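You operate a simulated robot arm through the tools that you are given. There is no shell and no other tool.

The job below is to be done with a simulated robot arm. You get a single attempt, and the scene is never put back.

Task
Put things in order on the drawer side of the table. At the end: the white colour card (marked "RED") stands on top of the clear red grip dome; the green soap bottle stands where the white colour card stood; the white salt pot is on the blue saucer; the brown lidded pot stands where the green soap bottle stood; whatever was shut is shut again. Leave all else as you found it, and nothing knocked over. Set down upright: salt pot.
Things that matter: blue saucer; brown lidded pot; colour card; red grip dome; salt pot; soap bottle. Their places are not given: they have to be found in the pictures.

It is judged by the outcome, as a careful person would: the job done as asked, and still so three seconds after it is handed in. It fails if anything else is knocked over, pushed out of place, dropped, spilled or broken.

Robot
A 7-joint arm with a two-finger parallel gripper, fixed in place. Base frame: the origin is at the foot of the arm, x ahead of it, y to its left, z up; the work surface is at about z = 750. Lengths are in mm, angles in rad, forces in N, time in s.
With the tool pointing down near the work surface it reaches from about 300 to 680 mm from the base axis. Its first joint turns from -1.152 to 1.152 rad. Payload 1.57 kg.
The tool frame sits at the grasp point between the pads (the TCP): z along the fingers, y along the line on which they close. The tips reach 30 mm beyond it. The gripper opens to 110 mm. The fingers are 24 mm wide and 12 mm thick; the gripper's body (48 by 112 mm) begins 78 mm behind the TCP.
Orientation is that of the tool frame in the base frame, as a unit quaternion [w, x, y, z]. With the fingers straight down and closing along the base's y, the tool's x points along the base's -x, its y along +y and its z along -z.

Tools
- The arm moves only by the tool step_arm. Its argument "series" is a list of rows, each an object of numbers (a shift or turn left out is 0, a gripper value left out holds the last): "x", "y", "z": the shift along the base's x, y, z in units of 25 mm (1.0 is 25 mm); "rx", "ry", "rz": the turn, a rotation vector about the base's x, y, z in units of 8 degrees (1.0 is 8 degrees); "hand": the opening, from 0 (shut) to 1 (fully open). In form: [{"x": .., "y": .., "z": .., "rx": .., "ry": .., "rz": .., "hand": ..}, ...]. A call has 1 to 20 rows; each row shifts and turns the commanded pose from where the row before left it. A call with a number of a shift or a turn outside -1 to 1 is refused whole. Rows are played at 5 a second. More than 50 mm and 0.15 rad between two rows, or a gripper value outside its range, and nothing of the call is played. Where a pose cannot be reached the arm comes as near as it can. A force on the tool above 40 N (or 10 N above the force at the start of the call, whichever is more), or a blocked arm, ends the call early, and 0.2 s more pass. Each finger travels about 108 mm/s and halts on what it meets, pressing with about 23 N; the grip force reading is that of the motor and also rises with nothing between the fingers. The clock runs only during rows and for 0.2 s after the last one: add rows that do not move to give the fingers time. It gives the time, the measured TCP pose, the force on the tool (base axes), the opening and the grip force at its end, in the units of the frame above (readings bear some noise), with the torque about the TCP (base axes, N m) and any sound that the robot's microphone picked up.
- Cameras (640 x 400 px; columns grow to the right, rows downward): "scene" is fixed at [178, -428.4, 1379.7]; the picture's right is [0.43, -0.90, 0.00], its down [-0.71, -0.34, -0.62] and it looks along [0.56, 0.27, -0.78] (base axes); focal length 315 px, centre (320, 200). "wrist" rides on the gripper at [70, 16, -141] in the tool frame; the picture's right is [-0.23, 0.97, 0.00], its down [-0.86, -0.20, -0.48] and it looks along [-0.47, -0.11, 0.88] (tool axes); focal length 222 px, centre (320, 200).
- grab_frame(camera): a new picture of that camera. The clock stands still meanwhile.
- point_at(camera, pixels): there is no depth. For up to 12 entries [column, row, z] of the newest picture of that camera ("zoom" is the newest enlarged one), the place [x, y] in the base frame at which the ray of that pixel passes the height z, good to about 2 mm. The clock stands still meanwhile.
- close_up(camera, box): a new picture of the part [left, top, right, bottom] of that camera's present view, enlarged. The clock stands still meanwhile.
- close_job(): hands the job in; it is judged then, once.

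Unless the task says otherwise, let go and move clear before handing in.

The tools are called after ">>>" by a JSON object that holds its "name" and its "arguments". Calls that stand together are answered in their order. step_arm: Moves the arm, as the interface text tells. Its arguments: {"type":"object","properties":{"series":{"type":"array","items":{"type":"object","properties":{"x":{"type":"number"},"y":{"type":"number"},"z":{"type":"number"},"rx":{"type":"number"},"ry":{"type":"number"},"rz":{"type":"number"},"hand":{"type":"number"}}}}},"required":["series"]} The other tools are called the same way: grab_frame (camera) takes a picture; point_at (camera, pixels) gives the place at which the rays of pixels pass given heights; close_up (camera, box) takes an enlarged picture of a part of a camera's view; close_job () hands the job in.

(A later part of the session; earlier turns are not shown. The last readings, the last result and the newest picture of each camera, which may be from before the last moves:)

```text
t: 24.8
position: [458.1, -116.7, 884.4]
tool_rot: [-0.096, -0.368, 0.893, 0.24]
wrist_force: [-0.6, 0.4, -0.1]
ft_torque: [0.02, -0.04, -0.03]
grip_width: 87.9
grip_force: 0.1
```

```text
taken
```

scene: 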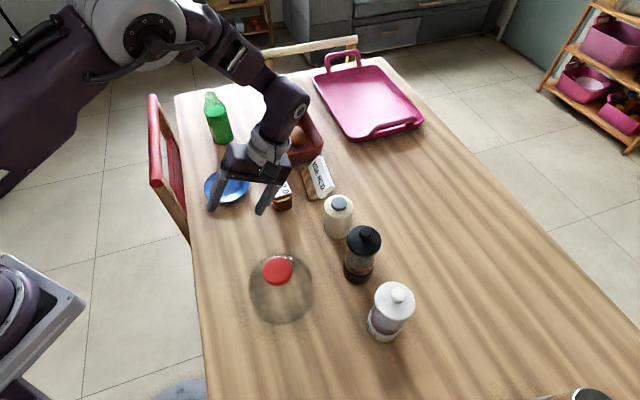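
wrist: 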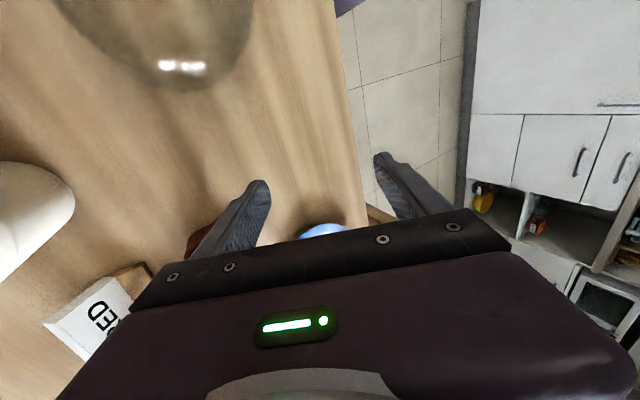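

The 30° outward lean is reachable here. Plan: carry the card to this spot using the firm tipped grip, set it down, then regrip it along the slab. I'll go back above the card and check where it is now.

>>> {"name": "step_arm", "arguments": {"series": [{"rx": -0.67, "ry": -0.655}, {"rx": -0.67, "ry": -0.655}, {"rx": -0.67, "ry": -0.655}, {"rx": -0.67, "ry": -0.655}, {"x": 0.9, "y": -0.34}, {"x": 0.9, "y": -0.34}, {"x": 0.9, "y": -0.34}, {"x": 0.9, "y": -0.34}, {"x": 0.9, "y": -0.34}, {"rx": 0.6, "ry": -0.78, "x": 0.9, "y": -0.34}, {"rx": 0.6, "ry": -0.79, "x": 0.9, "y": -0.34}, {"x": 0.9, "y": -0.34}, {"x": 0.9, "y": -0.34}, {}]}}

>>> {"name": "close_up", "arguments": {"camera": "wrist", "box": [240, 40, 400, 190]}}

>>> {"name": "grab_frame", "arguments": {"camera": "wrist"}}

```text
t: 27.8
position: [660.7, -194.2, 883.3]
tool_rot: [0.134, -0.377, 0.916, 0.035]
wrist_force: [-1.2, 0.4, -0.5]
ft_torque: [0.0, 0.0, 0.03]
grip_width: 88.0
grip_force: 0.1
```

```text
2.67 times, centred on (320, 115) of wrist
```

zoom: 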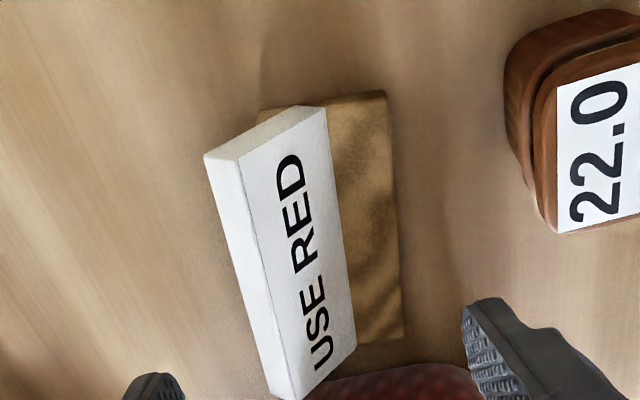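

```text
taken
```

wrist: 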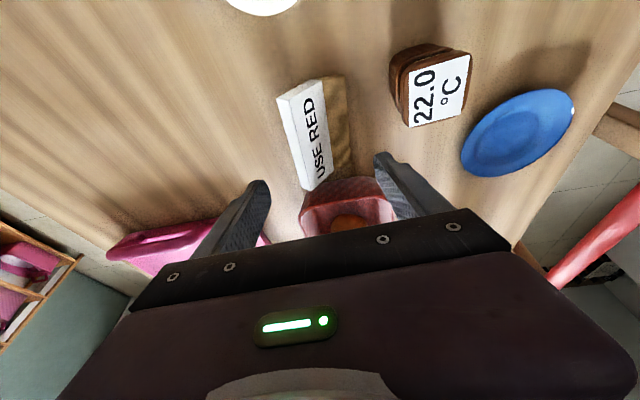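

Card is at zoom corners (204,158)–(278,397) for the rear top edge and (388,90)–(403,335) for the wood's front edge. I'll convert these to table coordinates.

>>> {"name": "point_at", "arguments": {"camera": "wrist", "pixels": [[276.6, 99.3, 796], [304.3, 188.8, 796], [345.5, 73.8, 750], [351.1, 165.6, 750], [345.5, 73.8, 763], [351.1, 165.6, 763], [321.9, 80.5, 763], [333.9, 170.4, 763], [296.8, 82, 763]]}}

>>> {"name": "close_up", "arguments": {"camera": "scene", "box": [285, 140, 355, 215]}}

```text
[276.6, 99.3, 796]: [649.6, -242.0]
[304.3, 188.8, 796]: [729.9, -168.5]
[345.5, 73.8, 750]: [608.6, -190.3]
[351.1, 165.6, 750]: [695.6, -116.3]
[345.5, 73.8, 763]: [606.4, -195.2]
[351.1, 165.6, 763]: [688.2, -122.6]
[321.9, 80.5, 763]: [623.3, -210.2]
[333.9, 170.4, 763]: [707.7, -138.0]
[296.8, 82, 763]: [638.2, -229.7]
```

```text
5.33 times, centred on (320, 178) of scene
```

zoom: 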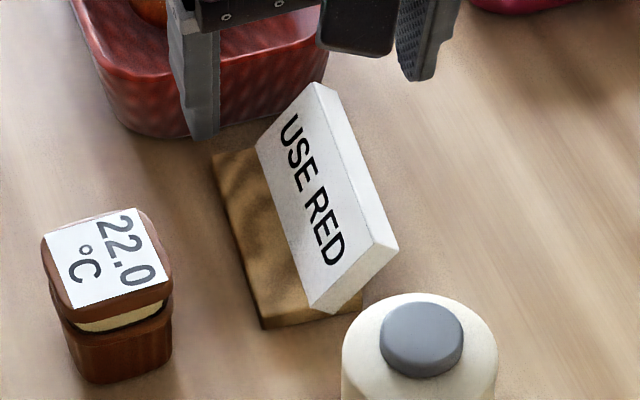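

The card sits yawed about 42°, base 47 mm deep, with its front mid at (647,-159). I'll align with it and descend again.

>>> {"name": "step_arm", "arguments": {"series": [{"rz": -0.31, "y": 0.51}, {"z": -1}, {"z": -1}, {"z": -1}, {"z": -0.6}, {"z": -0.4}, {}]}}

>>> {"name": "close_up", "arguments": {"camera": "wrist", "box": [200, 80, 460, 260]}}

>>> {"name": "close_up", "arguments": {"camera": "scene", "box": [280, 130, 360, 220]}}

```text
t: 29.4
position: [658.5, -180.2, 783.4]
tool_rot: [0.134, -0.358, 0.924, 0.032]
wrist_force: [-0.2, 0.4, 0.4]
ft_torque: [0.02, -0.03, 0.0]
grip_width: 88.1
grip_force: 0.1
```

```text
2.22 times, centred on (330, 170) of wrist
```

zoom: 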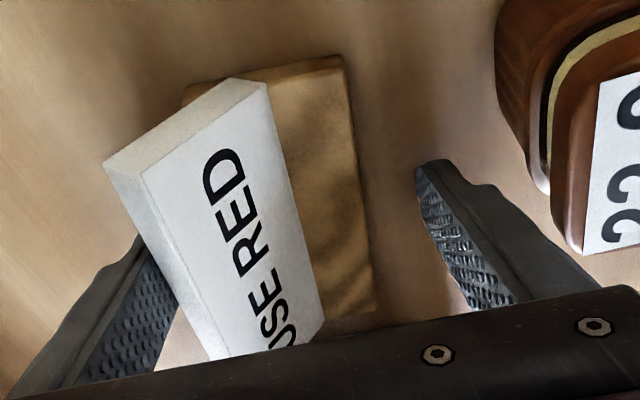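

```text
4.44 times, centred on (320, 175) of scene
```

zoom: 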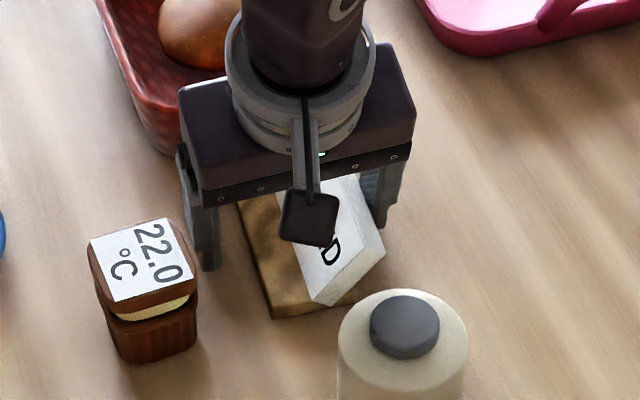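

Both fingers straddle the card again. I'll close in stages to the firm tipped grip (expected width about 38 mm).

>>> {"name": "step_arm", "arguments": {"series": [{"hand": 0.7}, {"hand": 0.62}, {"hand": 0.56}, {"hand": 0.5}, {"hand": 0.45}, {}]}}

>>> {"name": "close_up", "arguments": {"camera": "wrist", "box": [200, 80, 460, 260]}}

```text
t: 30.8
position: [659.1, -179.9, 785.5]
tool_rot: [0.134, -0.357, 0.924, 0.032]
wrist_force: [-0.5, 0.0, -0.1]
ft_torque: [0.05, 0.03, 0.02]
grip_width: 50.3
grip_force: 0.2
```

```text
2.22 times, centred on (330, 170) of wrist
```

zoom: 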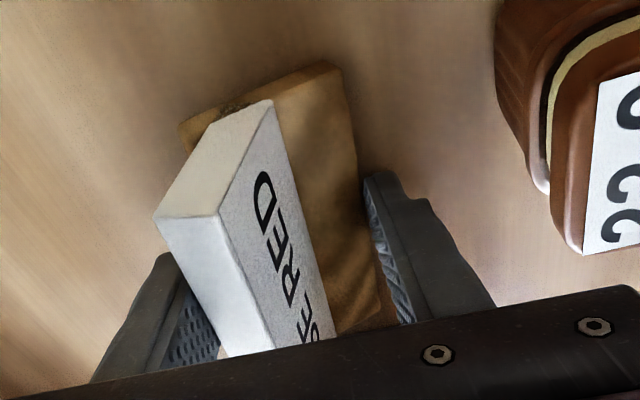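

Tipping progresses as computed. I'll close to the firm grip.

>>> {"name": "step_arm", "arguments": {"series": [{"hand": 0.42}, {"hand": 0.39}, {"hand": 0.36}, {"hand": 0.33}, {}]}}

>>> {"name": "close_up", "arguments": {"camera": "wrist", "box": [200, 80, 460, 260]}}

>>> {"name": "close_up", "arguments": {"camera": "scene", "box": [280, 130, 360, 220]}}

```text
t: 32.0
position: [659.2, -179.8, 784.8]
tool_rot: [0.134, -0.357, 0.924, 0.032]
wrist_force: [-0.1, 0.1, 0.6]
ft_torque: [0.0, 0.04, 0.0]
grip_width: 37.3
grip_force: 0.9
```

```text
2.22 times, centred on (330, 170) of wrist
```

zoom: 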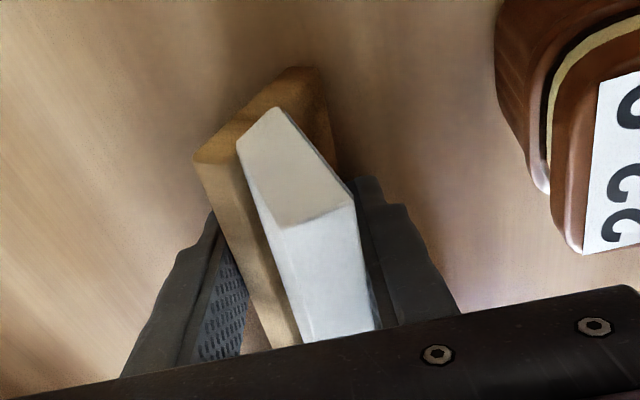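

```text
4.44 times, centred on (320, 175) of scene
```

zoom: 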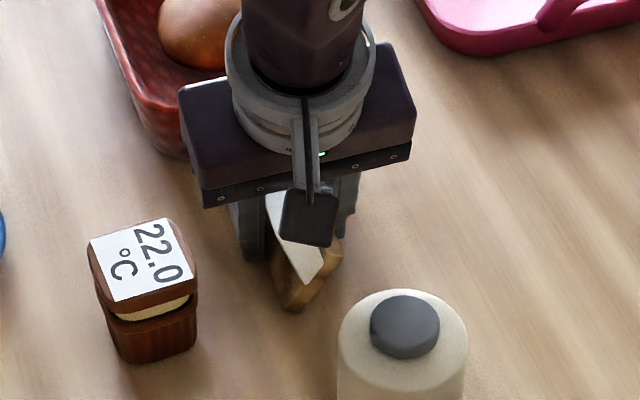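

Now the card is nearly clamped (37.3 mm, force rising). I'll squeeze fully and check.

>>> {"name": "step_arm", "arguments": {"series": [{"hand": 0.28}, {"hand": 0.2}, {}, {}]}}

>>> {"name": "close_up", "arguments": {"camera": "wrist", "box": [200, 80, 460, 260]}}

```text
t: 33.0
position: [658.0, -180.6, 784.5]
tool_rot: [0.133, -0.357, 0.924, 0.033]
wrist_force: [0.2, 1.1, -0.2]
ft_torque: [0.02, -0.02, 0.04]
grip_width: 36.5
grip_force: 23.4
```

```text
2.22 times, centred on (330, 170) of wrist
```

zoom: 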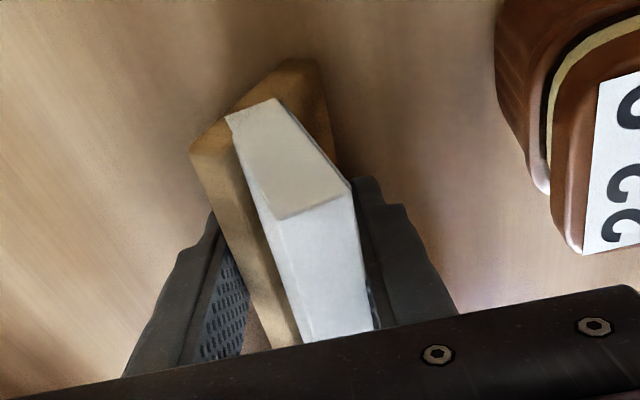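

Firm grip: width 36.5 mm at 23 N, matching the computed stable hold. I'll lift 40 mm and check that the card comes along.

>>> {"name": "step_arm", "arguments": {"series": [{"z": 0.4}, {"z": 0.6}, {"z": 0.6}, {}]}}

>>> {"name": "close_up", "arguments": {"camera": "wrist", "box": [200, 80, 460, 260]}}

>>> {"name": "close_up", "arguments": {"camera": "scene", "box": [280, 130, 360, 220]}}

```text
t: 34.0
position: [660.0, -180.2, 823.7]
tool_rot: [0.134, -0.357, 0.924, 0.032]
wrist_force: [0.8, -0.3, -1.0]
ft_torque: [-0.02, -0.01, 0.01]
grip_width: 36.7
grip_force: 23.1
```

```text
2.22 times, centred on (330, 170) of wrist
```

zoom: 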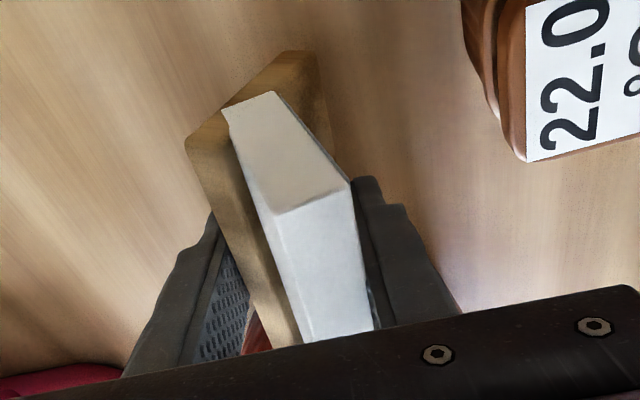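

```text
4.44 times, centred on (320, 175) of scene
```

zoom: 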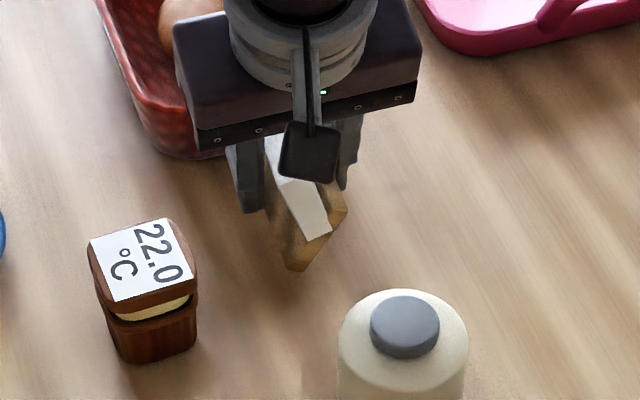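

The card is held and lifted. I'll rise to z≈890, carry it to the free spot near (430,-90), and stop above the table there.

>>> {"name": "step_arm", "arguments": {"series": [{"z": 0.9}, {"z": 0.9}, {"z": 0.9}, {"x": -0.6, "y": 0.24}, {"x": -0.92, "y": 0.36}, {"x": -0.92, "y": 0.36}, {"x": -0.92, "y": 0.36}, {"x": -0.92, "y": 0.36}, {"x": -0.92, "y": 0.36}, {"x": -0.92, "y": 0.36}, {"x": -0.92, "y": 0.36}, {"x": -0.92, "y": 0.36}, {"x": -0.92, "y": 0.36}, {"x": -0.32, "y": 0.12}, {"z": -0.8}, {"z": -0.8}, {}]}}

>>> {"name": "grab_frame", "arguments": {"camera": "wrist"}}

>>> {"name": "grab_frame", "arguments": {"camera": "scene"}}

```text
t: 37.6
position: [430.4, -89.5, 851.6]
tool_rot: [0.134, -0.357, 0.924, 0.033]
wrist_force: [1.0, -0.2, -1.3]
ft_torque: [-0.01, -0.04, -0.05]
grip_width: 36.6
grip_force: 22.9
```

```text
taken
```

wrist: 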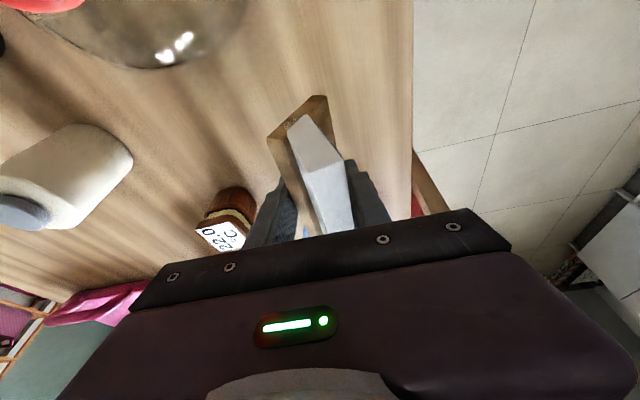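

```text
taken
```

scene: 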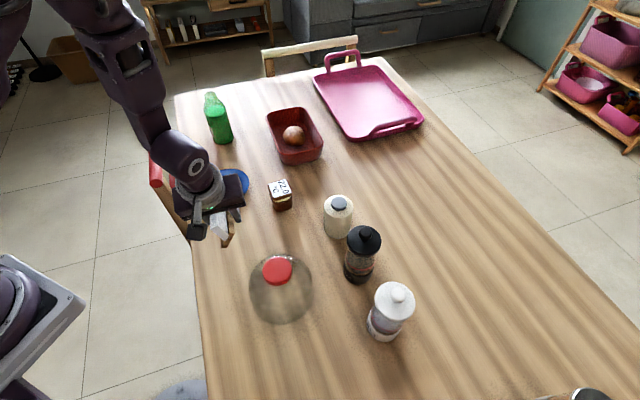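

The card hangs steady above free table. I'll lower it to the same height at which it was gripped.

>>> {"name": "step_arm", "arguments": {"series": [{"z": -0.9}, {"z": -0.9}, {"z": -0.5}, {"z": -0.2}, {"z": -0.1}, {}]}}

>>> {"name": "close_up", "arguments": {"camera": "wrist", "box": [200, 80, 460, 260]}}

>>> {"name": "close_up", "arguments": {"camera": "scene", "box": [160, 160, 270, 280]}}

```text
t: 39.0
position: [430.9, -89.9, 787.5]
tool_rot: [0.134, -0.358, 0.924, 0.033]
wrist_force: [-0.3, 1.2, -0.4]
ft_torque: [-0.01, -0.01, 0.1]
grip_width: 36.6
grip_force: 23.3
```

```text
2.22 times, centred on (330, 170) of wrist
```

zoom: 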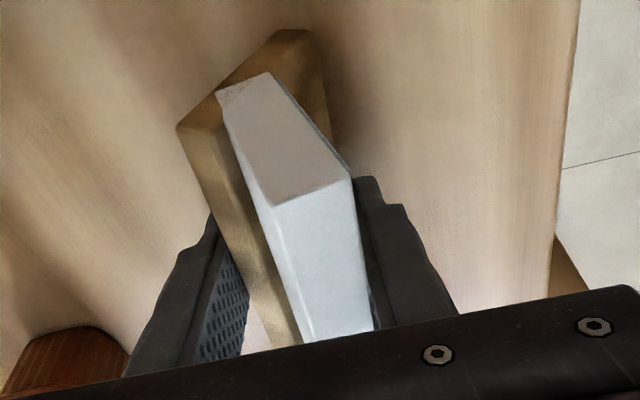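

```text
3.33 times, centred on (215, 220) of scene
```

zoom: 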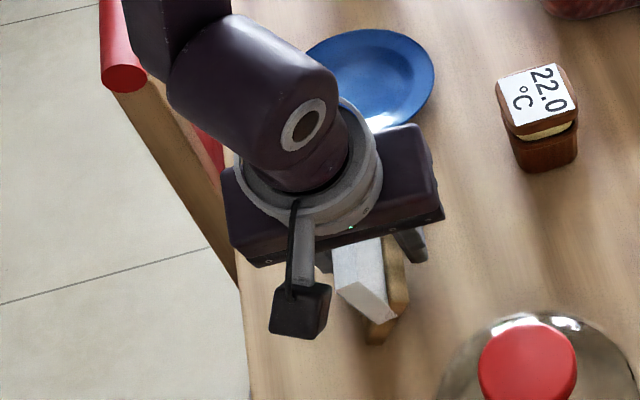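

A hint of torque suggests it is nearly touching. I'll go down 2 mm more and read the force.

>>> {"name": "step_arm", "arguments": {"series": [{"z": -0.06}, {}]}}

>>> {"name": "step_arm", "arguments": {"series": [{"z": -0.05}, {}]}}

```text
t: 39.6
position: [429.6, -90.9, 785.7]
tool_rot: [0.133, -0.357, 0.924, 0.032]
wrist_force: [-0.1, -0.2, -1.2]
ft_torque: [0.0, 0.02, -0.01]
grip_width: 36.0
grip_force: 23.1
```

```text
t: 40.2
position: [429.1, -90.0, 784.8]
tool_rot: [0.133, -0.357, 0.924, 0.032]
wrist_force: [1.2, -0.1, -0.7]
ft_torque: [-0.05, -0.01, 0.03]
grip_width: 36.3
grip_force: 23.4
```

No contact yet. I'll lower another millimetre or two.

>>> {"name": "step_arm", "arguments": {"series": [{"z": -0.05}, {}]}}

>>> {"name": "step_arm", "arguments": {"series": [{"z": -0.05}, {}]}}

```text
t: 40.8
position: [430.7, -89.8, 784.1]
tool_rot: [0.134, -0.358, 0.924, 0.032]
wrist_force: [0.5, 0.2, 0.3]
ft_torque: [-0.02, -0.03, 0.0]
grip_width: 35.8
grip_force: 22.9
```

```text
t: 41.4
position: [430.0, -90.1, 783.1]
tool_rot: [0.134, -0.358, 0.924, 0.031]
wrist_force: [-2.6, -0.6, 22.1]
ft_torque: [0.41, 0.36, 0.04]
grip_width: 35.4
grip_force: 22.7
```

Contact at z≈783.3 (22 N). I'll relieve slightly, then open step by step while shifting along the card's rear direction so the front finger keeps guarding it from falling forward.

>>> {"name": "step_arm", "arguments": {"series": [{"z": 0.02, "hand": 0.33}, {"hand": 0.35, "x": 0.043, "y": -0.048}, {"hand": 0.37, "x": 0.043, "y": -0.048}, {"hand": 0.39, "x": 0.043, "y": -0.048}, {"hand": 0.41, "x": 0.043, "y": -0.048}, {}]}}

>>> {"name": "close_up", "arguments": {"camera": "wrist", "box": [200, 80, 460, 260]}}

```text
t: 42.8
position: [432.9, -94.1, 782.4]
tool_rot: [0.134, -0.358, 0.924, 0.033]
wrist_force: [1.6, 2.8, 4.7]
ft_torque: [0.22, 0.08, -0.1]
grip_width: 46.4
grip_force: 1.1
```

```text
2.22 times, centred on (330, 170) of wrist
```

zoom: 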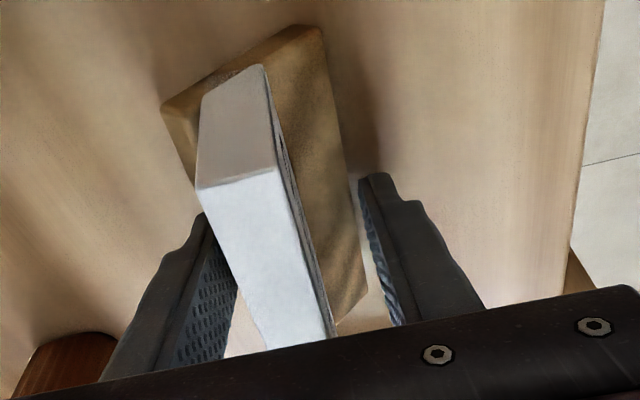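

The card is tilting back toward its base as planned. I'll continue opening slowly.

>>> {"name": "step_arm", "arguments": {"series": [{"z": 0.04, "hand": 0.44, "x": 0.03, "y": -0.03}, {"hand": 0.47, "x": 0.03, "y": -0.03}, {"hand": 0.5, "x": 0.03, "y": -0.03}, {"hand": 0.54, "x": 0.03, "y": -0.03}, {"hand": 0.58}, {"hand": 0.64}, {"hand": 0.7}, {"hand": 0.78}, {}]}}

>>> {"name": "close_up", "arguments": {"camera": "wrist", "box": [200, 60, 460, 260]}}

>>> {"name": "close_up", "arguments": {"camera": "scene", "box": [160, 160, 270, 280]}}

```text
t: 44.8
position: [438.5, -98.4, 785.0]
tool_rot: [0.134, -0.357, 0.924, 0.032]
wrist_force: [0.6, -0.3, 0.3]
ft_torque: [-0.01, -0.01, -0.02]
grip_width: 85.9
grip_force: 0.0
```

```text
2.00 times, centred on (330, 160) of wrist
```

zoom: 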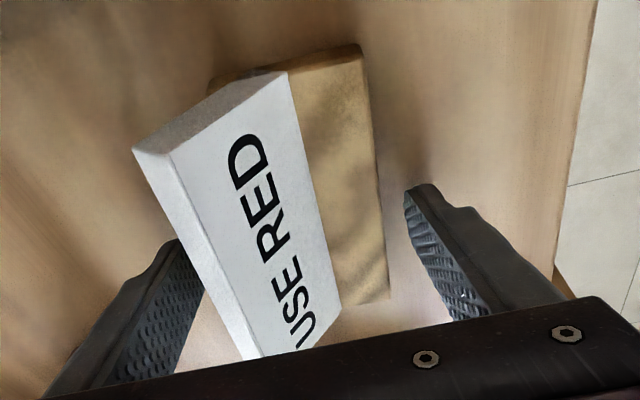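

```text
3.33 times, centred on (215, 220) of scene
```

zoom: 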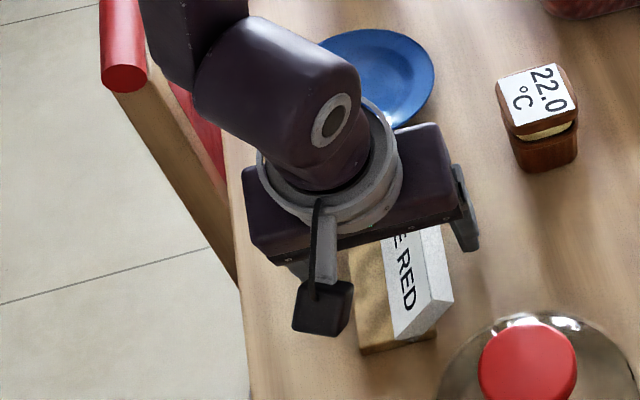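

The card stands flat and upright at the new spot. I'll rise, level the hand, and measure its pose.

>>> {"name": "step_arm", "arguments": {"series": [{"z": 0.8}, {"z": 1}, {"z": 1}, {"z": 1}, {"z": 1}, {"z": 0.8}, {"rx": -0.6, "ry": 0.78}, {"rx": -0.6, "ry": 0.79}, {}]}}

>>> {"name": "grab_frame", "arguments": {"camera": "wrist"}}

>>> {"name": "grab_frame", "arguments": {"camera": "scene"}}

```text
t: 46.8
position: [438.1, -96.0, 924.6]
tool_rot: [0.001, -0.362, 0.932, -0.006]
wrist_force: [0.3, 0.0, -0.7]
ft_torque: [-0.04, 0.01, 0.02]
grip_width: 85.9
grip_force: 0.2
```

```text
taken
```

wrist: 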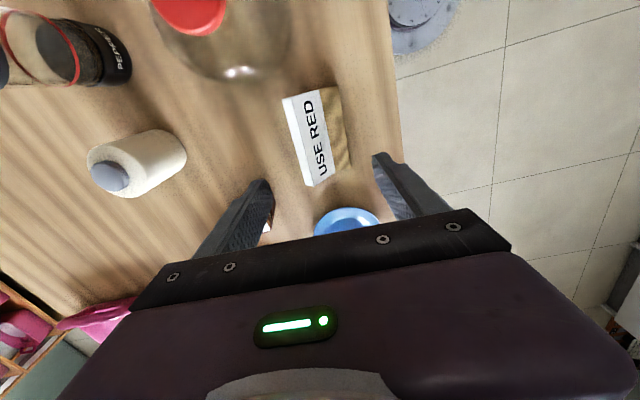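

```text
taken
```

scene: 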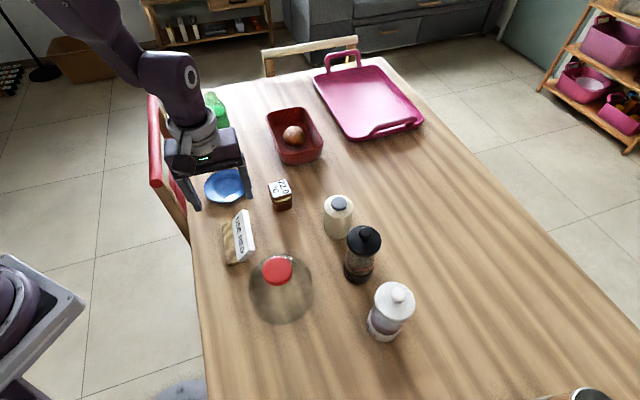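

Card is clear in both views now. I'll zoom both for its exact corners.

>>> {"name": "close_up", "arguments": {"camera": "scene", "box": [205, 200, 275, 275]}}

>>> {"name": "close_up", "arguments": {"camera": "wrist", "box": [265, 75, 365, 195]}}

```text
5.33 times, centred on (240, 238) of scene
```

zoom: 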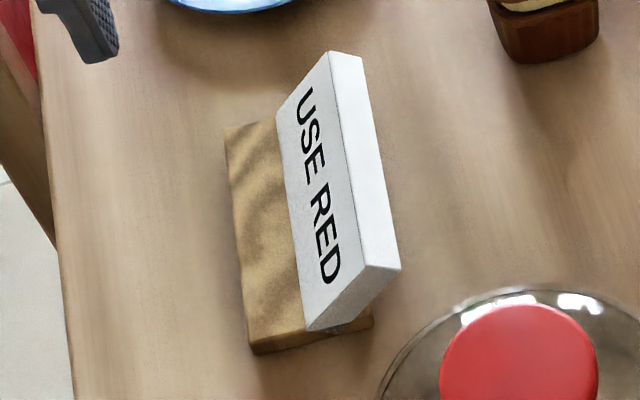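

```text
3.33 times, centred on (315, 135) of wrist
```

zoom: 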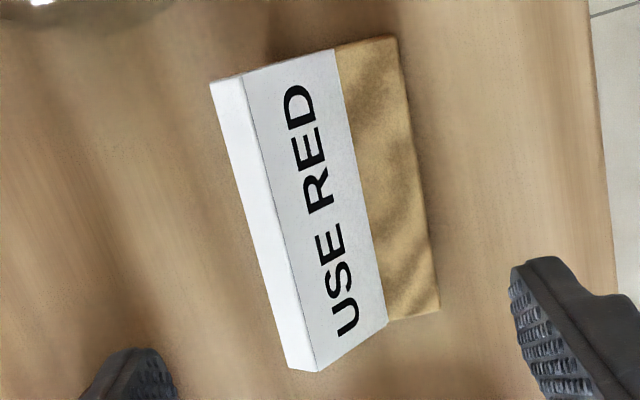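

I'll convert these matching corners from both views into base coordinates.

>>> {"name": "point_at", "arguments": {"camera": "scene", "pixels": [[242.1, 210.0, 800], [248.8, 250.6, 800], [247.7, 210.8, 796], [255, 250.75, 796], [231.9, 221.9, 763], [237.6, 262.4, 763], [222.55, 224.3, 763], [226.5, 264.3, 763], [227.4, 266.9, 750], [249.75, 262.0, 750]]}}

>>> {"name": "point_at", "arguments": {"camera": "wrist", "pixels": [[282, 99.6, 796], [306, 185.2, 796], [291, 97.5, 800], [315, 186.4, 800], [318.9, 89.4, 763], [335.4, 171.6, 763], [337.5, 86, 763], [351, 167.4, 763], [291, 97.5, 810], [315, 186.4, 810]]}}

```text
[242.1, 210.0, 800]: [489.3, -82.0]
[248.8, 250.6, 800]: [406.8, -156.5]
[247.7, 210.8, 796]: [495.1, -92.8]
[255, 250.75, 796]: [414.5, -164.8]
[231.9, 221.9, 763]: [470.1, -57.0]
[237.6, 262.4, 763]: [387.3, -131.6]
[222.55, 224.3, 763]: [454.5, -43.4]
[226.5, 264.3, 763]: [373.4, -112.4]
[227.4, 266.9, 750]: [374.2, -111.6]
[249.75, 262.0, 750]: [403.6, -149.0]
```

```text
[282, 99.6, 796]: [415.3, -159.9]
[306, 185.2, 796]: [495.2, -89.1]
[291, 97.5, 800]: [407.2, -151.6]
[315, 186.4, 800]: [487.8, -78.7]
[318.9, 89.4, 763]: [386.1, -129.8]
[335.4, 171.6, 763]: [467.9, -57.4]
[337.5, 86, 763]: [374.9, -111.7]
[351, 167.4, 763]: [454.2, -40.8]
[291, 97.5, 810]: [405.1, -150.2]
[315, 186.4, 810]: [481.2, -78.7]
```

Good agreement between views. To align the pads with the slab I need its lean angle precisely, so I'll zoom strongly on its near end.

>>> {"name": "close_up", "arguments": {"camera": "scene", "box": [222, 244, 260, 270]}}

>>> {"name": "close_up", "arguments": {"camera": "wrist", "box": [275, 78, 345, 118]}}

```text
15.38 times, centred on (241, 257) of scene
```

zoom: 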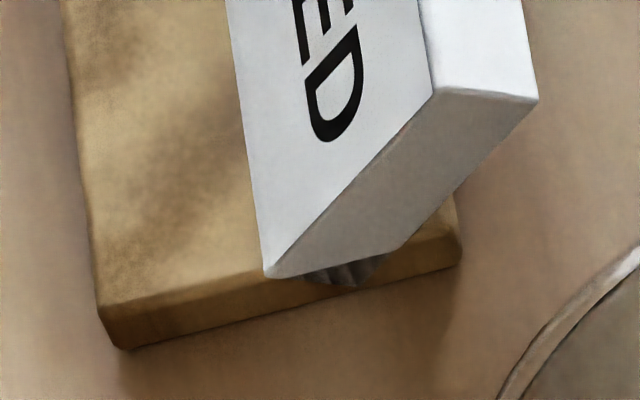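

```text
9.14 times, centred on (310, 98) of wrist
```

zoom: 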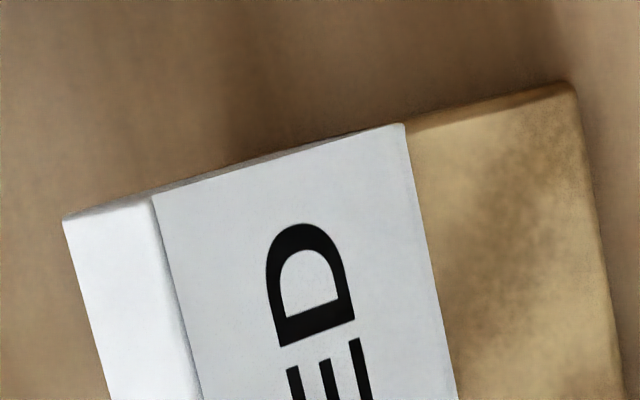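

The slab's end profile is now sharp: front-bottom (268,277), front-top (435,90), back-top (537,100), back-bottom (400,250) in the zoom. I'll get exact rays for them.

>>> {"name": "point_at", "arguments": {"camera": "scene", "pixels": [[237.62, 262.01, 750], [237.62, 262.01, 800], [248.48, 249.85, 750], [248.48, 249.85, 800], [255.11, 250.5, 750], [255.11, 250.5, 800], [246.2, 260.25, 750], [246.2, 260.25, 800], [228.0, 266.75, 750], [226.7, 264.15, 763], [250.1, 261.0, 750]]}}

>>> {"name": "point_at", "arguments": {"camera": "wrist", "pixels": [[319.3, 89.8, 750], [319.3, 89.8, 800], [291.7, 97.7, 750], [291.7, 97.7, 800], [281.9, 100.2, 750], [281.9, 100.2, 800], [337.9, 85.4, 750], [337.9, 85.4, 800]]}}

```text
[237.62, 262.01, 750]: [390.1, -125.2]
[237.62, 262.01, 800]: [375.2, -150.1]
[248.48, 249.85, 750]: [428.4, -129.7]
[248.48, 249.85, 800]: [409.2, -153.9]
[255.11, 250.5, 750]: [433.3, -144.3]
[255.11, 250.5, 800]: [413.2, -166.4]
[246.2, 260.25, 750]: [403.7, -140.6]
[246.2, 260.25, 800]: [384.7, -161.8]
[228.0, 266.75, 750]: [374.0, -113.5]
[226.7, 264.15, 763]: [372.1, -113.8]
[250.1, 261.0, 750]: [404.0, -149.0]
```

```text
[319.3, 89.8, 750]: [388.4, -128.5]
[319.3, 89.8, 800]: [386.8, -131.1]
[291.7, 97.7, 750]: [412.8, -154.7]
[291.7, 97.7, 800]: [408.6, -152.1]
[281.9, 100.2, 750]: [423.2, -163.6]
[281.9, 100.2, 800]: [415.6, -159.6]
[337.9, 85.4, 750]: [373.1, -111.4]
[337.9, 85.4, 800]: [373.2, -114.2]
```

Triangulated: slab leans about 38.5°, is 15 mm thick, top centre line near (453,-121,793). I'll lean the hand 38.5° to match and move to a start point along the slab's line.

>>> {"name": "step_arm", "arguments": {"series": [{"x": 0.34, "y": -0.44, "z": -0.357, "rx": 0.733, "ry": 0.65, "rz": -0.018, "hand": 0.34}, {"x": 0.34, "y": -0.44, "z": -0.357, "rx": 0.733, "ry": 0.65, "rz": -0.018}, {"x": 0.34, "y": -0.44, "z": -0.357, "rx": 0.733, "ry": 0.65, "rz": -0.018}, {"x": 0.34, "y": -0.44, "z": -0.357, "rx": 0.733, "ry": 0.65, "rz": -0.018}, {"x": 0.34, "y": -0.44, "z": -0.357, "rx": 0.733, "ry": 0.65, "rz": -0.018}, {}]}}

>>> {"name": "grab_frame", "arguments": {"camera": "wrist"}}

>>> {"name": "close_up", "arguments": {"camera": "scene", "box": [180, 150, 310, 290]}}

```text
t: 48.2
position: [480.9, -152.2, 879.5]
tool_rot: [-0.115, -0.337, 0.882, 0.31]
wrist_force: [-0.2, 1.2, -1.0]
ft_torque: [-0.03, 0.0, -0.01]
grip_width: 37.4
grip_force: 0.1
```

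```text
taken
```

wrist: 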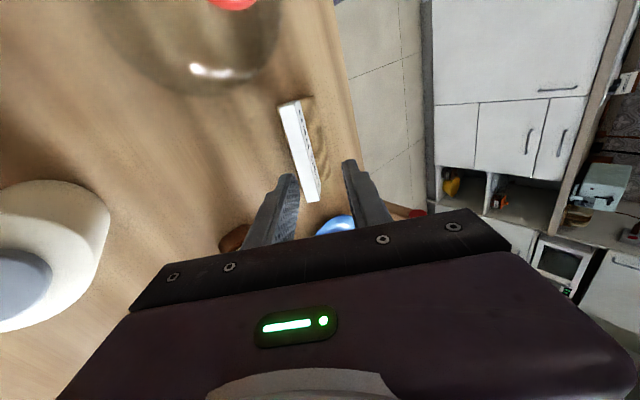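

```text
2.86 times, centred on (245, 220) of scene
```

zoom: 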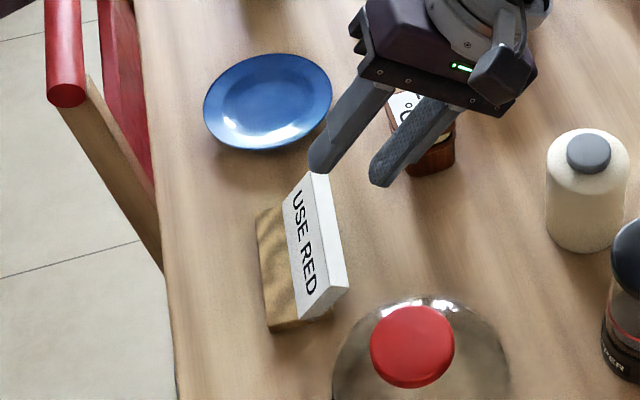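

The slab now appears edge-on between the fingers, so the lean matches. I'll shift onto its line and advance 50 mm along it, then check.

>>> {"name": "step_arm", "arguments": {"series": [{"x": 0.456, "y": -0.5, "z": -0.528}, {"x": -0.206, "y": 0.2345, "z": -0.39}, {"x": -0.206, "y": 0.2345, "z": -0.39}, {"x": -0.206, "y": 0.2345, "z": -0.39}, {"x": -0.206, "y": 0.2345, "z": -0.39}, {}]}}

>>> {"name": "close_up", "arguments": {"camera": "wrist", "box": [220, 60, 420, 240]}}

>>> {"name": "close_up", "arguments": {"camera": "scene", "box": [200, 180, 290, 280]}}

```text
t: 49.6
position: [470.3, -142.5, 826.4]
tool_rot: [-0.115, -0.335, 0.882, 0.309]
wrist_force: [0.1, -0.1, 0.3]
ft_torque: [0.0, -0.02, 0.01]
grip_width: 37.4
grip_force: 0.1
```

```text
2.22 times, centred on (320, 150) of wrist
```

zoom: 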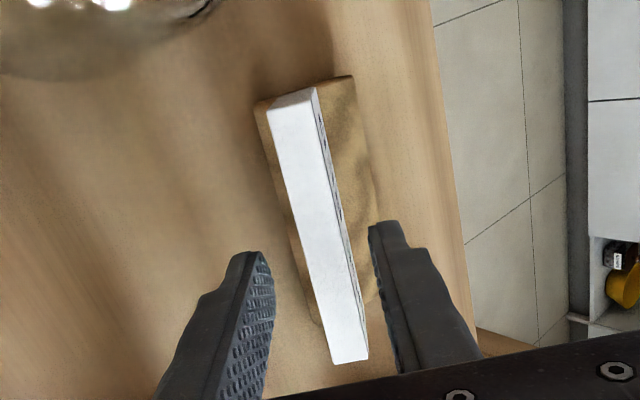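

```text
4.00 times, centred on (245, 230) of scene
```

zoom: 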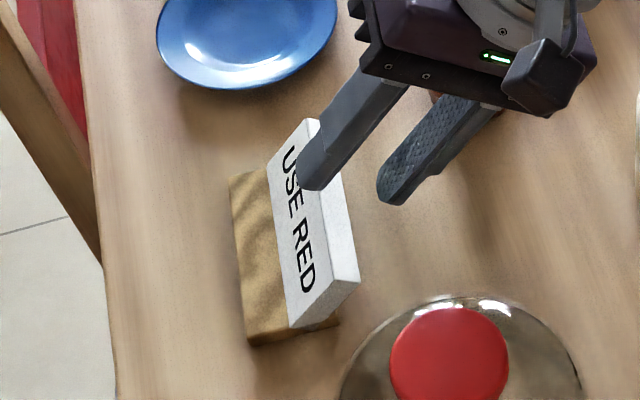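

The slab midline (≈322) lies midway between the fingertips (260 and 375). I'll advance the remaining 38 mm along the slab in small steps.

>>> {"name": "step_arm", "arguments": {"series": [{"x": -0.14, "y": 0.2, "z": -0.28}, {"x": -0.15, "y": 0.195, "z": -0.3}, {"x": -0.15, "y": 0.19, "z": -0.3}, {"x": -0.14, "y": 0.19, "z": -0.3}, {}]}}

>>> {"name": "close_up", "arguments": {"camera": "wrist", "box": [220, 60, 420, 240]}}

>>> {"name": "close_up", "arguments": {"camera": "scene", "box": [200, 180, 290, 280]}}

```text
t: 50.8
position: [456.7, -122.8, 797.1]
tool_rot: [-0.116, -0.336, 0.882, 0.309]
wrist_force: [-0.4, -0.9, 0.0]
ft_torque: [0.02, 0.02, 0.01]
grip_width: 37.4
grip_force: 0.1
```

```text
2.22 times, centred on (320, 150) of wrist
```

zoom: 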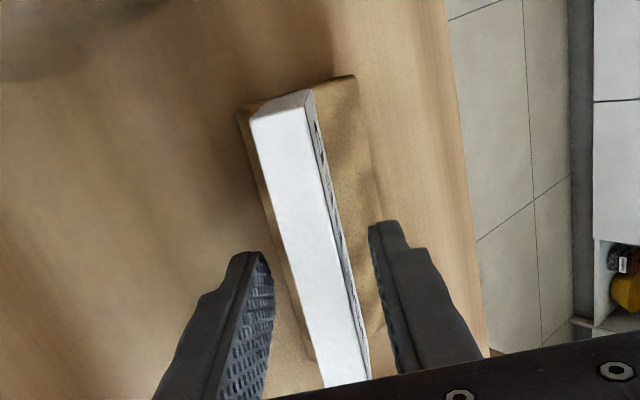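

```text
4.00 times, centred on (245, 230) of scene
```

zoom: 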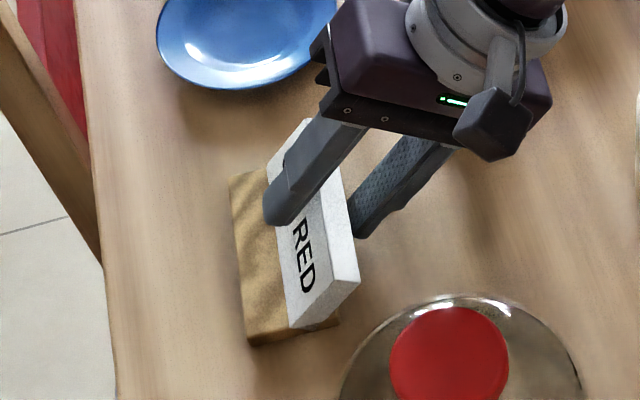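

The fingers straddle the slab along its slope. I'll close onto it.

>>> {"name": "step_arm", "arguments": {"series": [{"hand": 0.26}, {"hand": 0.2}, {"hand": 0.15}, {"hand": 0.1}, {"hand": 0.05}, {}, {}]}}

>>> {"name": "close_up", "arguments": {"camera": "wrist", "box": [220, 60, 420, 240]}}

>>> {"name": "close_up", "arguments": {"camera": "scene", "box": [200, 180, 290, 280]}}

```text
t: 52.4
position: [456.6, -121.6, 797.6]
tool_rot: [-0.114, -0.336, 0.883, 0.308]
wrist_force: [-0.6, 2.1, 10.5]
ft_torque: [0.59, 0.5, -0.02]
grip_width: 15.6
grip_force: 22.9
```

```text
2.22 times, centred on (320, 150) of wrist
```

zoom: 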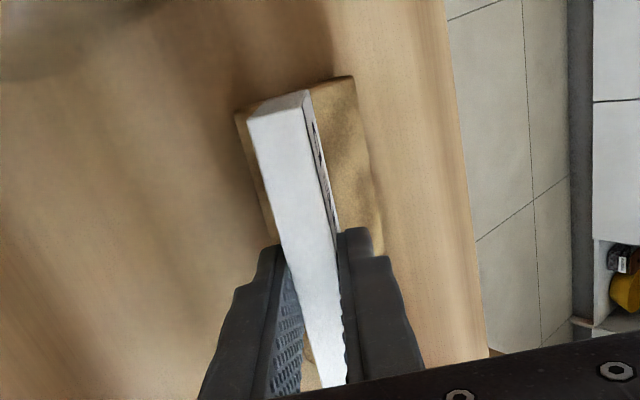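

```text
4.00 times, centred on (245, 230) of scene
```

zoom: 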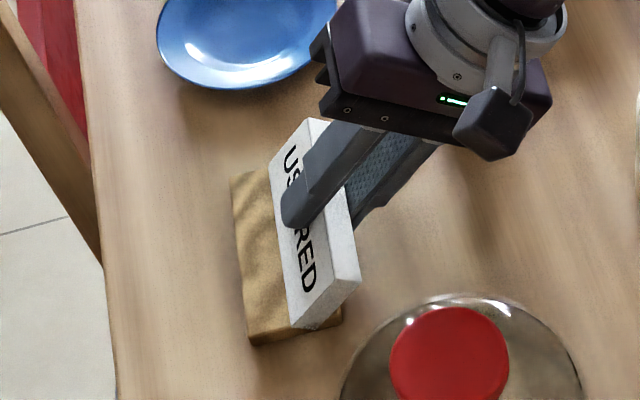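

Gripped: width 15.6 mm, matching the slab. The torque (0.59,0.5) shows the base's front edge pressing on the table, so the slab leans slightly more than my hand. I'll lean another ~1.5° and compare.

>>> {"name": "step_arm", "arguments": {"series": [{"rx": 0.14, "ry": 0.125}, {}]}}

```text
t: 53.0
position: [457.1, -122.8, 797.6]
tool_rot: [-0.121, -0.333, 0.879, 0.32]
wrist_force: [1.1, -0.8, 0.3]
ft_torque: [0.0, -0.06, 0.06]
grip_width: 14.8
grip_force: 22.8
```

Now force and torque are zero, so the base is level at this lean (40°). I'll lift the card 40 mm and meanwhile refine the knob and pepper-mill positions.

>>> {"name": "step_arm", "arguments": {"series": [{"z": 0.4}, {"z": 0.6}, {"z": 0.8}, {}]}}

>>> {"name": "close_up", "arguments": {"camera": "wrist", "box": [220, 60, 420, 240]}}

>>> {"name": "close_up", "arguments": {"camera": "scene", "box": [200, 180, 330, 340]}}

>>> {"name": "grab_frame", "arguments": {"camera": "scene"}}

>>> {"name": "point_at", "arguments": {"camera": "scene", "pixels": [[365.5, 232.5, 850], [365.5, 232.5, 900], [358.5, 275, 750], [277.5, 270.2, 850], [277.5, 270.2, 880], [399, 290, 850], [399, 290, 920]]}}

```text
t: 54.0
position: [458.0, -123.7, 841.8]
tool_rot: [-0.12, -0.335, 0.878, 0.32]
wrist_force: [0.0, 0.0, -0.7]
ft_torque: [-0.01, -0.03, 0.0]
grip_width: 15.4
grip_force: 22.7
```

```text
2.22 times, centred on (320, 150) of wrist
```

zoom: 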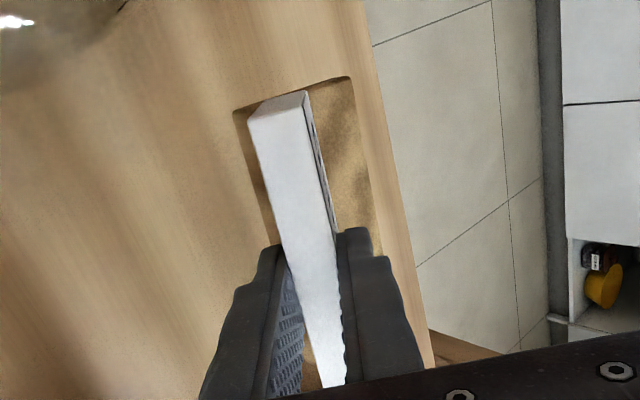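

```text
2.50 times, centred on (265, 260) of scene
```

zoom: 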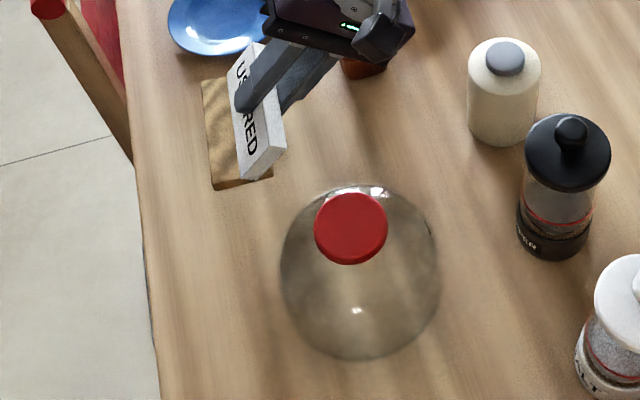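

```text
taken
```

scene: 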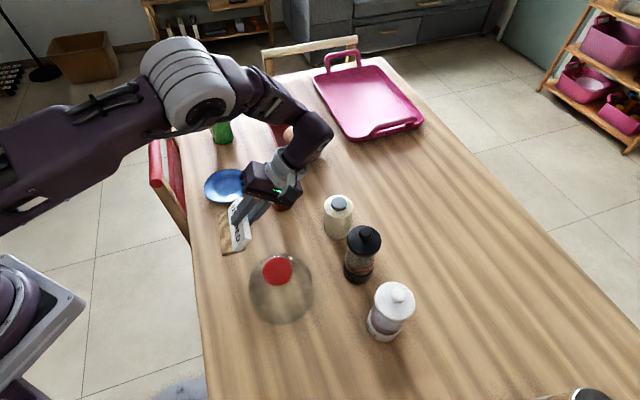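

```text
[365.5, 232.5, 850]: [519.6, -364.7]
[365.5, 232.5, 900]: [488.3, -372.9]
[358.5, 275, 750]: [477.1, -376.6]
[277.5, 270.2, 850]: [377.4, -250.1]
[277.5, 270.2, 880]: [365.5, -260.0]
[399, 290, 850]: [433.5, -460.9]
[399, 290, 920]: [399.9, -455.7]
```

The card lifts level and steady. Before placing I need the knob's exact centre and shape, so I'll zoom in on it.

>>> {"name": "close_up", "arguments": {"camera": "scene", "box": [245, 245, 320, 330]}}

>>> {"name": "close_up", "arguments": {"camera": "scene", "box": [258, 250, 298, 290]}}

```text
4.71 times, centred on (282, 288) of scene
```

zoom: 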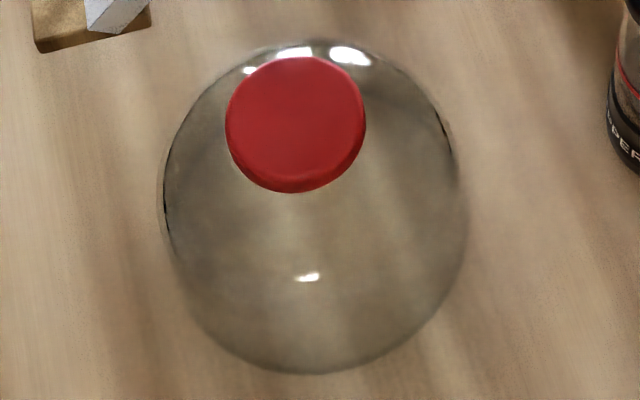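

```text
10.00 times, centred on (278, 270) of scene
```

zoom: 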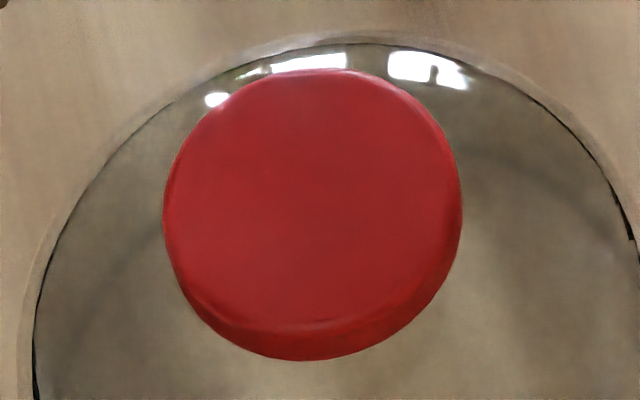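

The grip is a flat-topped red disc about 50 mm wide. I'll raise the card and move so the wrist camera also sees the disc, for an accurate centre.

>>> {"name": "step_arm", "arguments": {"series": [{"z": 1}, {"z": 1}, {"z": 1}, {"z": 1}, {"z": 1}, {"x": -0.22, "y": -0.8}, {"x": -0.22, "y": -0.8}, {"x": -0.22, "y": -0.8}, {"x": -0.22, "y": -0.8}, {"x": -0.22, "y": -0.8}, {}]}}

>>> {"name": "grab_frame", "arguments": {"camera": "wrist"}}

>>> {"name": "grab_frame", "arguments": {"camera": "scene"}}

```text
t: 56.4
position: [427.6, -222.3, 967.7]
tool_rot: [-0.12, -0.334, 0.879, 0.32]
wrist_force: [0.2, -0.4, -2.5]
ft_torque: [0.0, -0.01, 0.02]
grip_width: 15.1
grip_force: 22.7
```

```text
taken
```

wrist: 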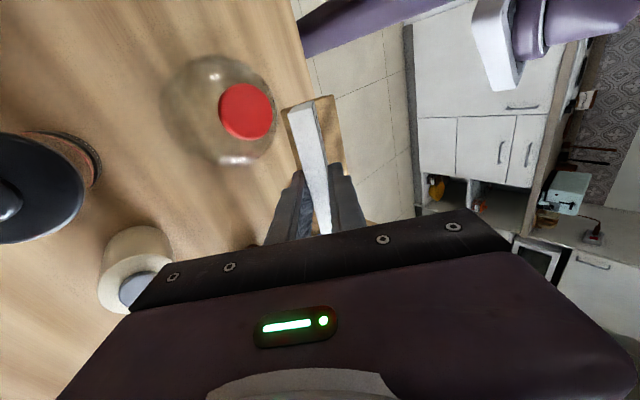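

```text
taken
```

scene: 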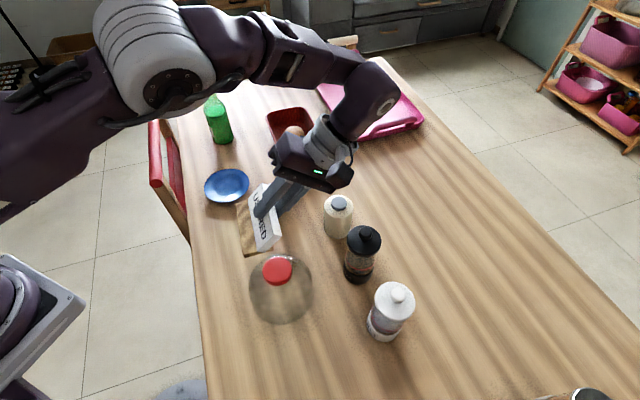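

The disc shows at wrist (247,111). I'll zoom for its rim and triangulate.

>>> {"name": "close_up", "arguments": {"camera": "wrist", "box": [205, 70, 355, 180]}}

>>> {"name": "point_at", "arguments": {"camera": "wrist", "pixels": [[247, 111, 850], [247, 111, 880]]}}

>>> {"name": "point_at", "arguments": {"camera": "scene", "pixels": [[277.2, 270, 850], [277.2, 270, 880]]}}

```text
3.64 times, centred on (280, 125) of wrist
```

zoom: 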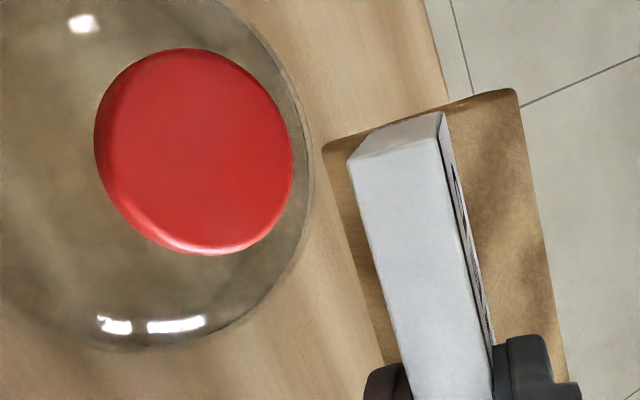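

```text
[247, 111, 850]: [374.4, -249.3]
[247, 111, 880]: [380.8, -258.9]
```

```text
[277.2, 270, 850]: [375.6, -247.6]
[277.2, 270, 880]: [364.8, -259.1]
```

Disc centre comes out at about (374,-250), top z≈854. I'll yaw the hand 25° so it leans away from the pepper mill and move above the disc, keeping 60 mm clearance.

>>> {"name": "step_arm", "arguments": {"series": [{"rz": 0.781, "x": -0.232, "y": -0.382}, {"rz": 0.781, "x": -0.232, "y": -0.382}, {"rz": 0.781, "x": -0.232, "y": -0.382}, {"rz": 0.782, "x": -0.232, "y": -0.382}, {}]}}

>>> {"name": "grab_frame", "arguments": {"camera": "wrist"}}

>>> {"name": "close_up", "arguments": {"camera": "scene", "box": [210, 150, 400, 340]}}

```text
t: 57.6
position: [406.0, -259.8, 968.3]
tool_rot: [-0.187, -0.517, 0.785, 0.286]
wrist_force: [-0.7, -1.2, -1.1]
ft_torque: [0.01, -0.04, -0.02]
grip_width: 14.7
grip_force: 22.9
```

```text
taken
```

wrist: 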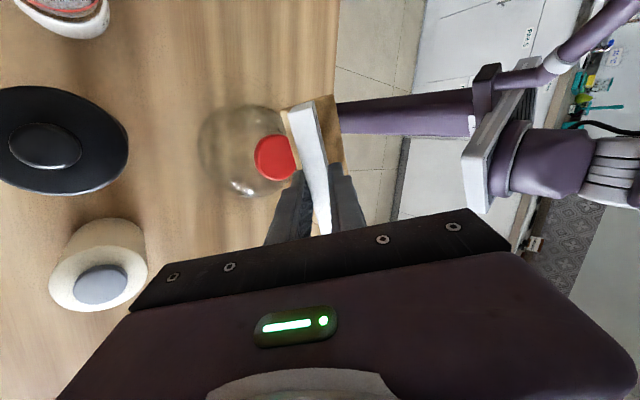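

```text
2.11 times, centred on (305, 245) of scene
```

zoom: 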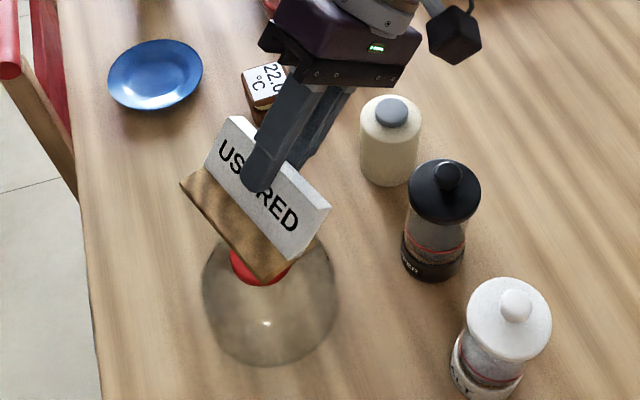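

The card is above the dome with the disc partly visible at wrist (275,157). I'll zoom to check alignment once more.

>>> {"name": "close_up", "arguments": {"camera": "wrist", "box": [230, 80, 370, 220]}}

>>> {"name": "close_up", "arguments": {"camera": "scene", "box": [240, 190, 330, 330]}}

```text
2.86 times, centred on (300, 150) of wrist
```

zoom: 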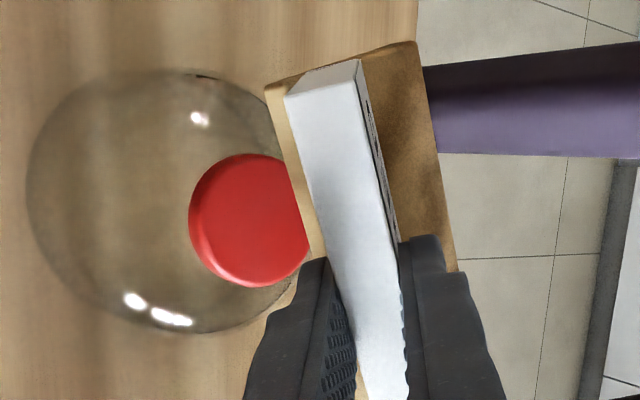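

```text
2.86 times, centred on (285, 260) of scene
```

zoom: 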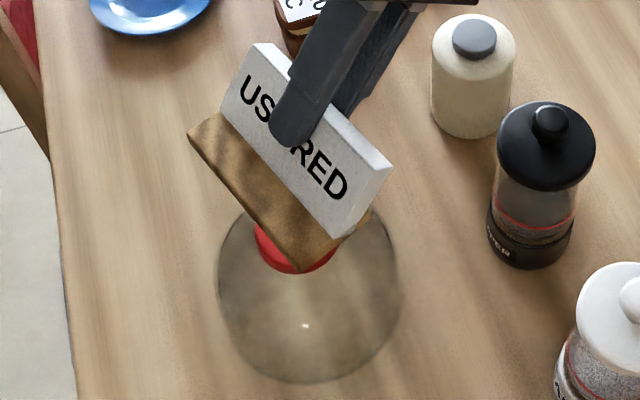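

The disc centre appears exactly where predicted (zoom ≈(263,219)), and the base corner too (415,42), so the alignment model is right. I'll descend to about 8 mm above the disc.

>>> {"name": "step_arm", "arguments": {"series": [{"x": -0.064, "y": -0.032}, {"z": -0.8}, {"z": -0.8}, {"z": -0.5}, {"z": -0.2}, {}]}}

>>> {"name": "close_up", "arguments": {"camera": "scene", "box": [240, 190, 330, 330]}}

>>> {"name": "close_up", "arguments": {"camera": "wrist", "box": [230, 80, 370, 220]}}

```text
t: 59.0
position: [405.8, -263.0, 910.2]
tool_rot: [-0.186, -0.517, 0.785, 0.287]
wrist_force: [0.3, -0.4, -0.5]
ft_torque: [-0.01, 0.02, -0.01]
grip_width: 14.9
grip_force: 23.0
```

```text
2.86 times, centred on (285, 260) of scene
```

zoom: 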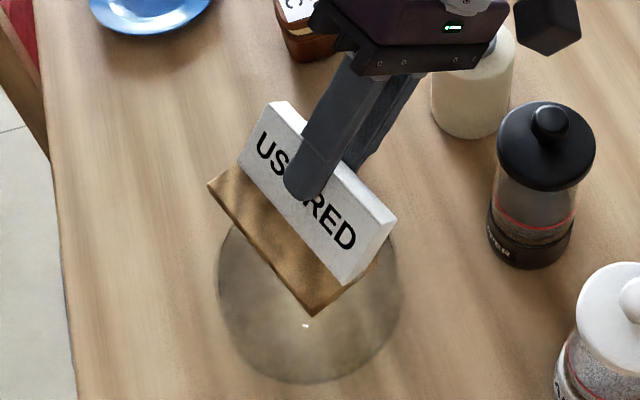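

```text
2.86 times, centred on (300, 150) of wrist
```

zoom: 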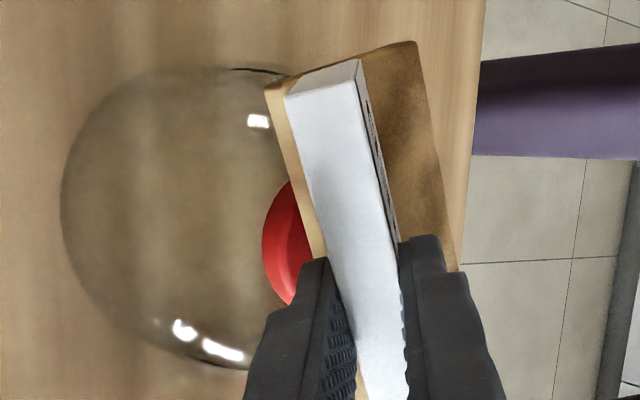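

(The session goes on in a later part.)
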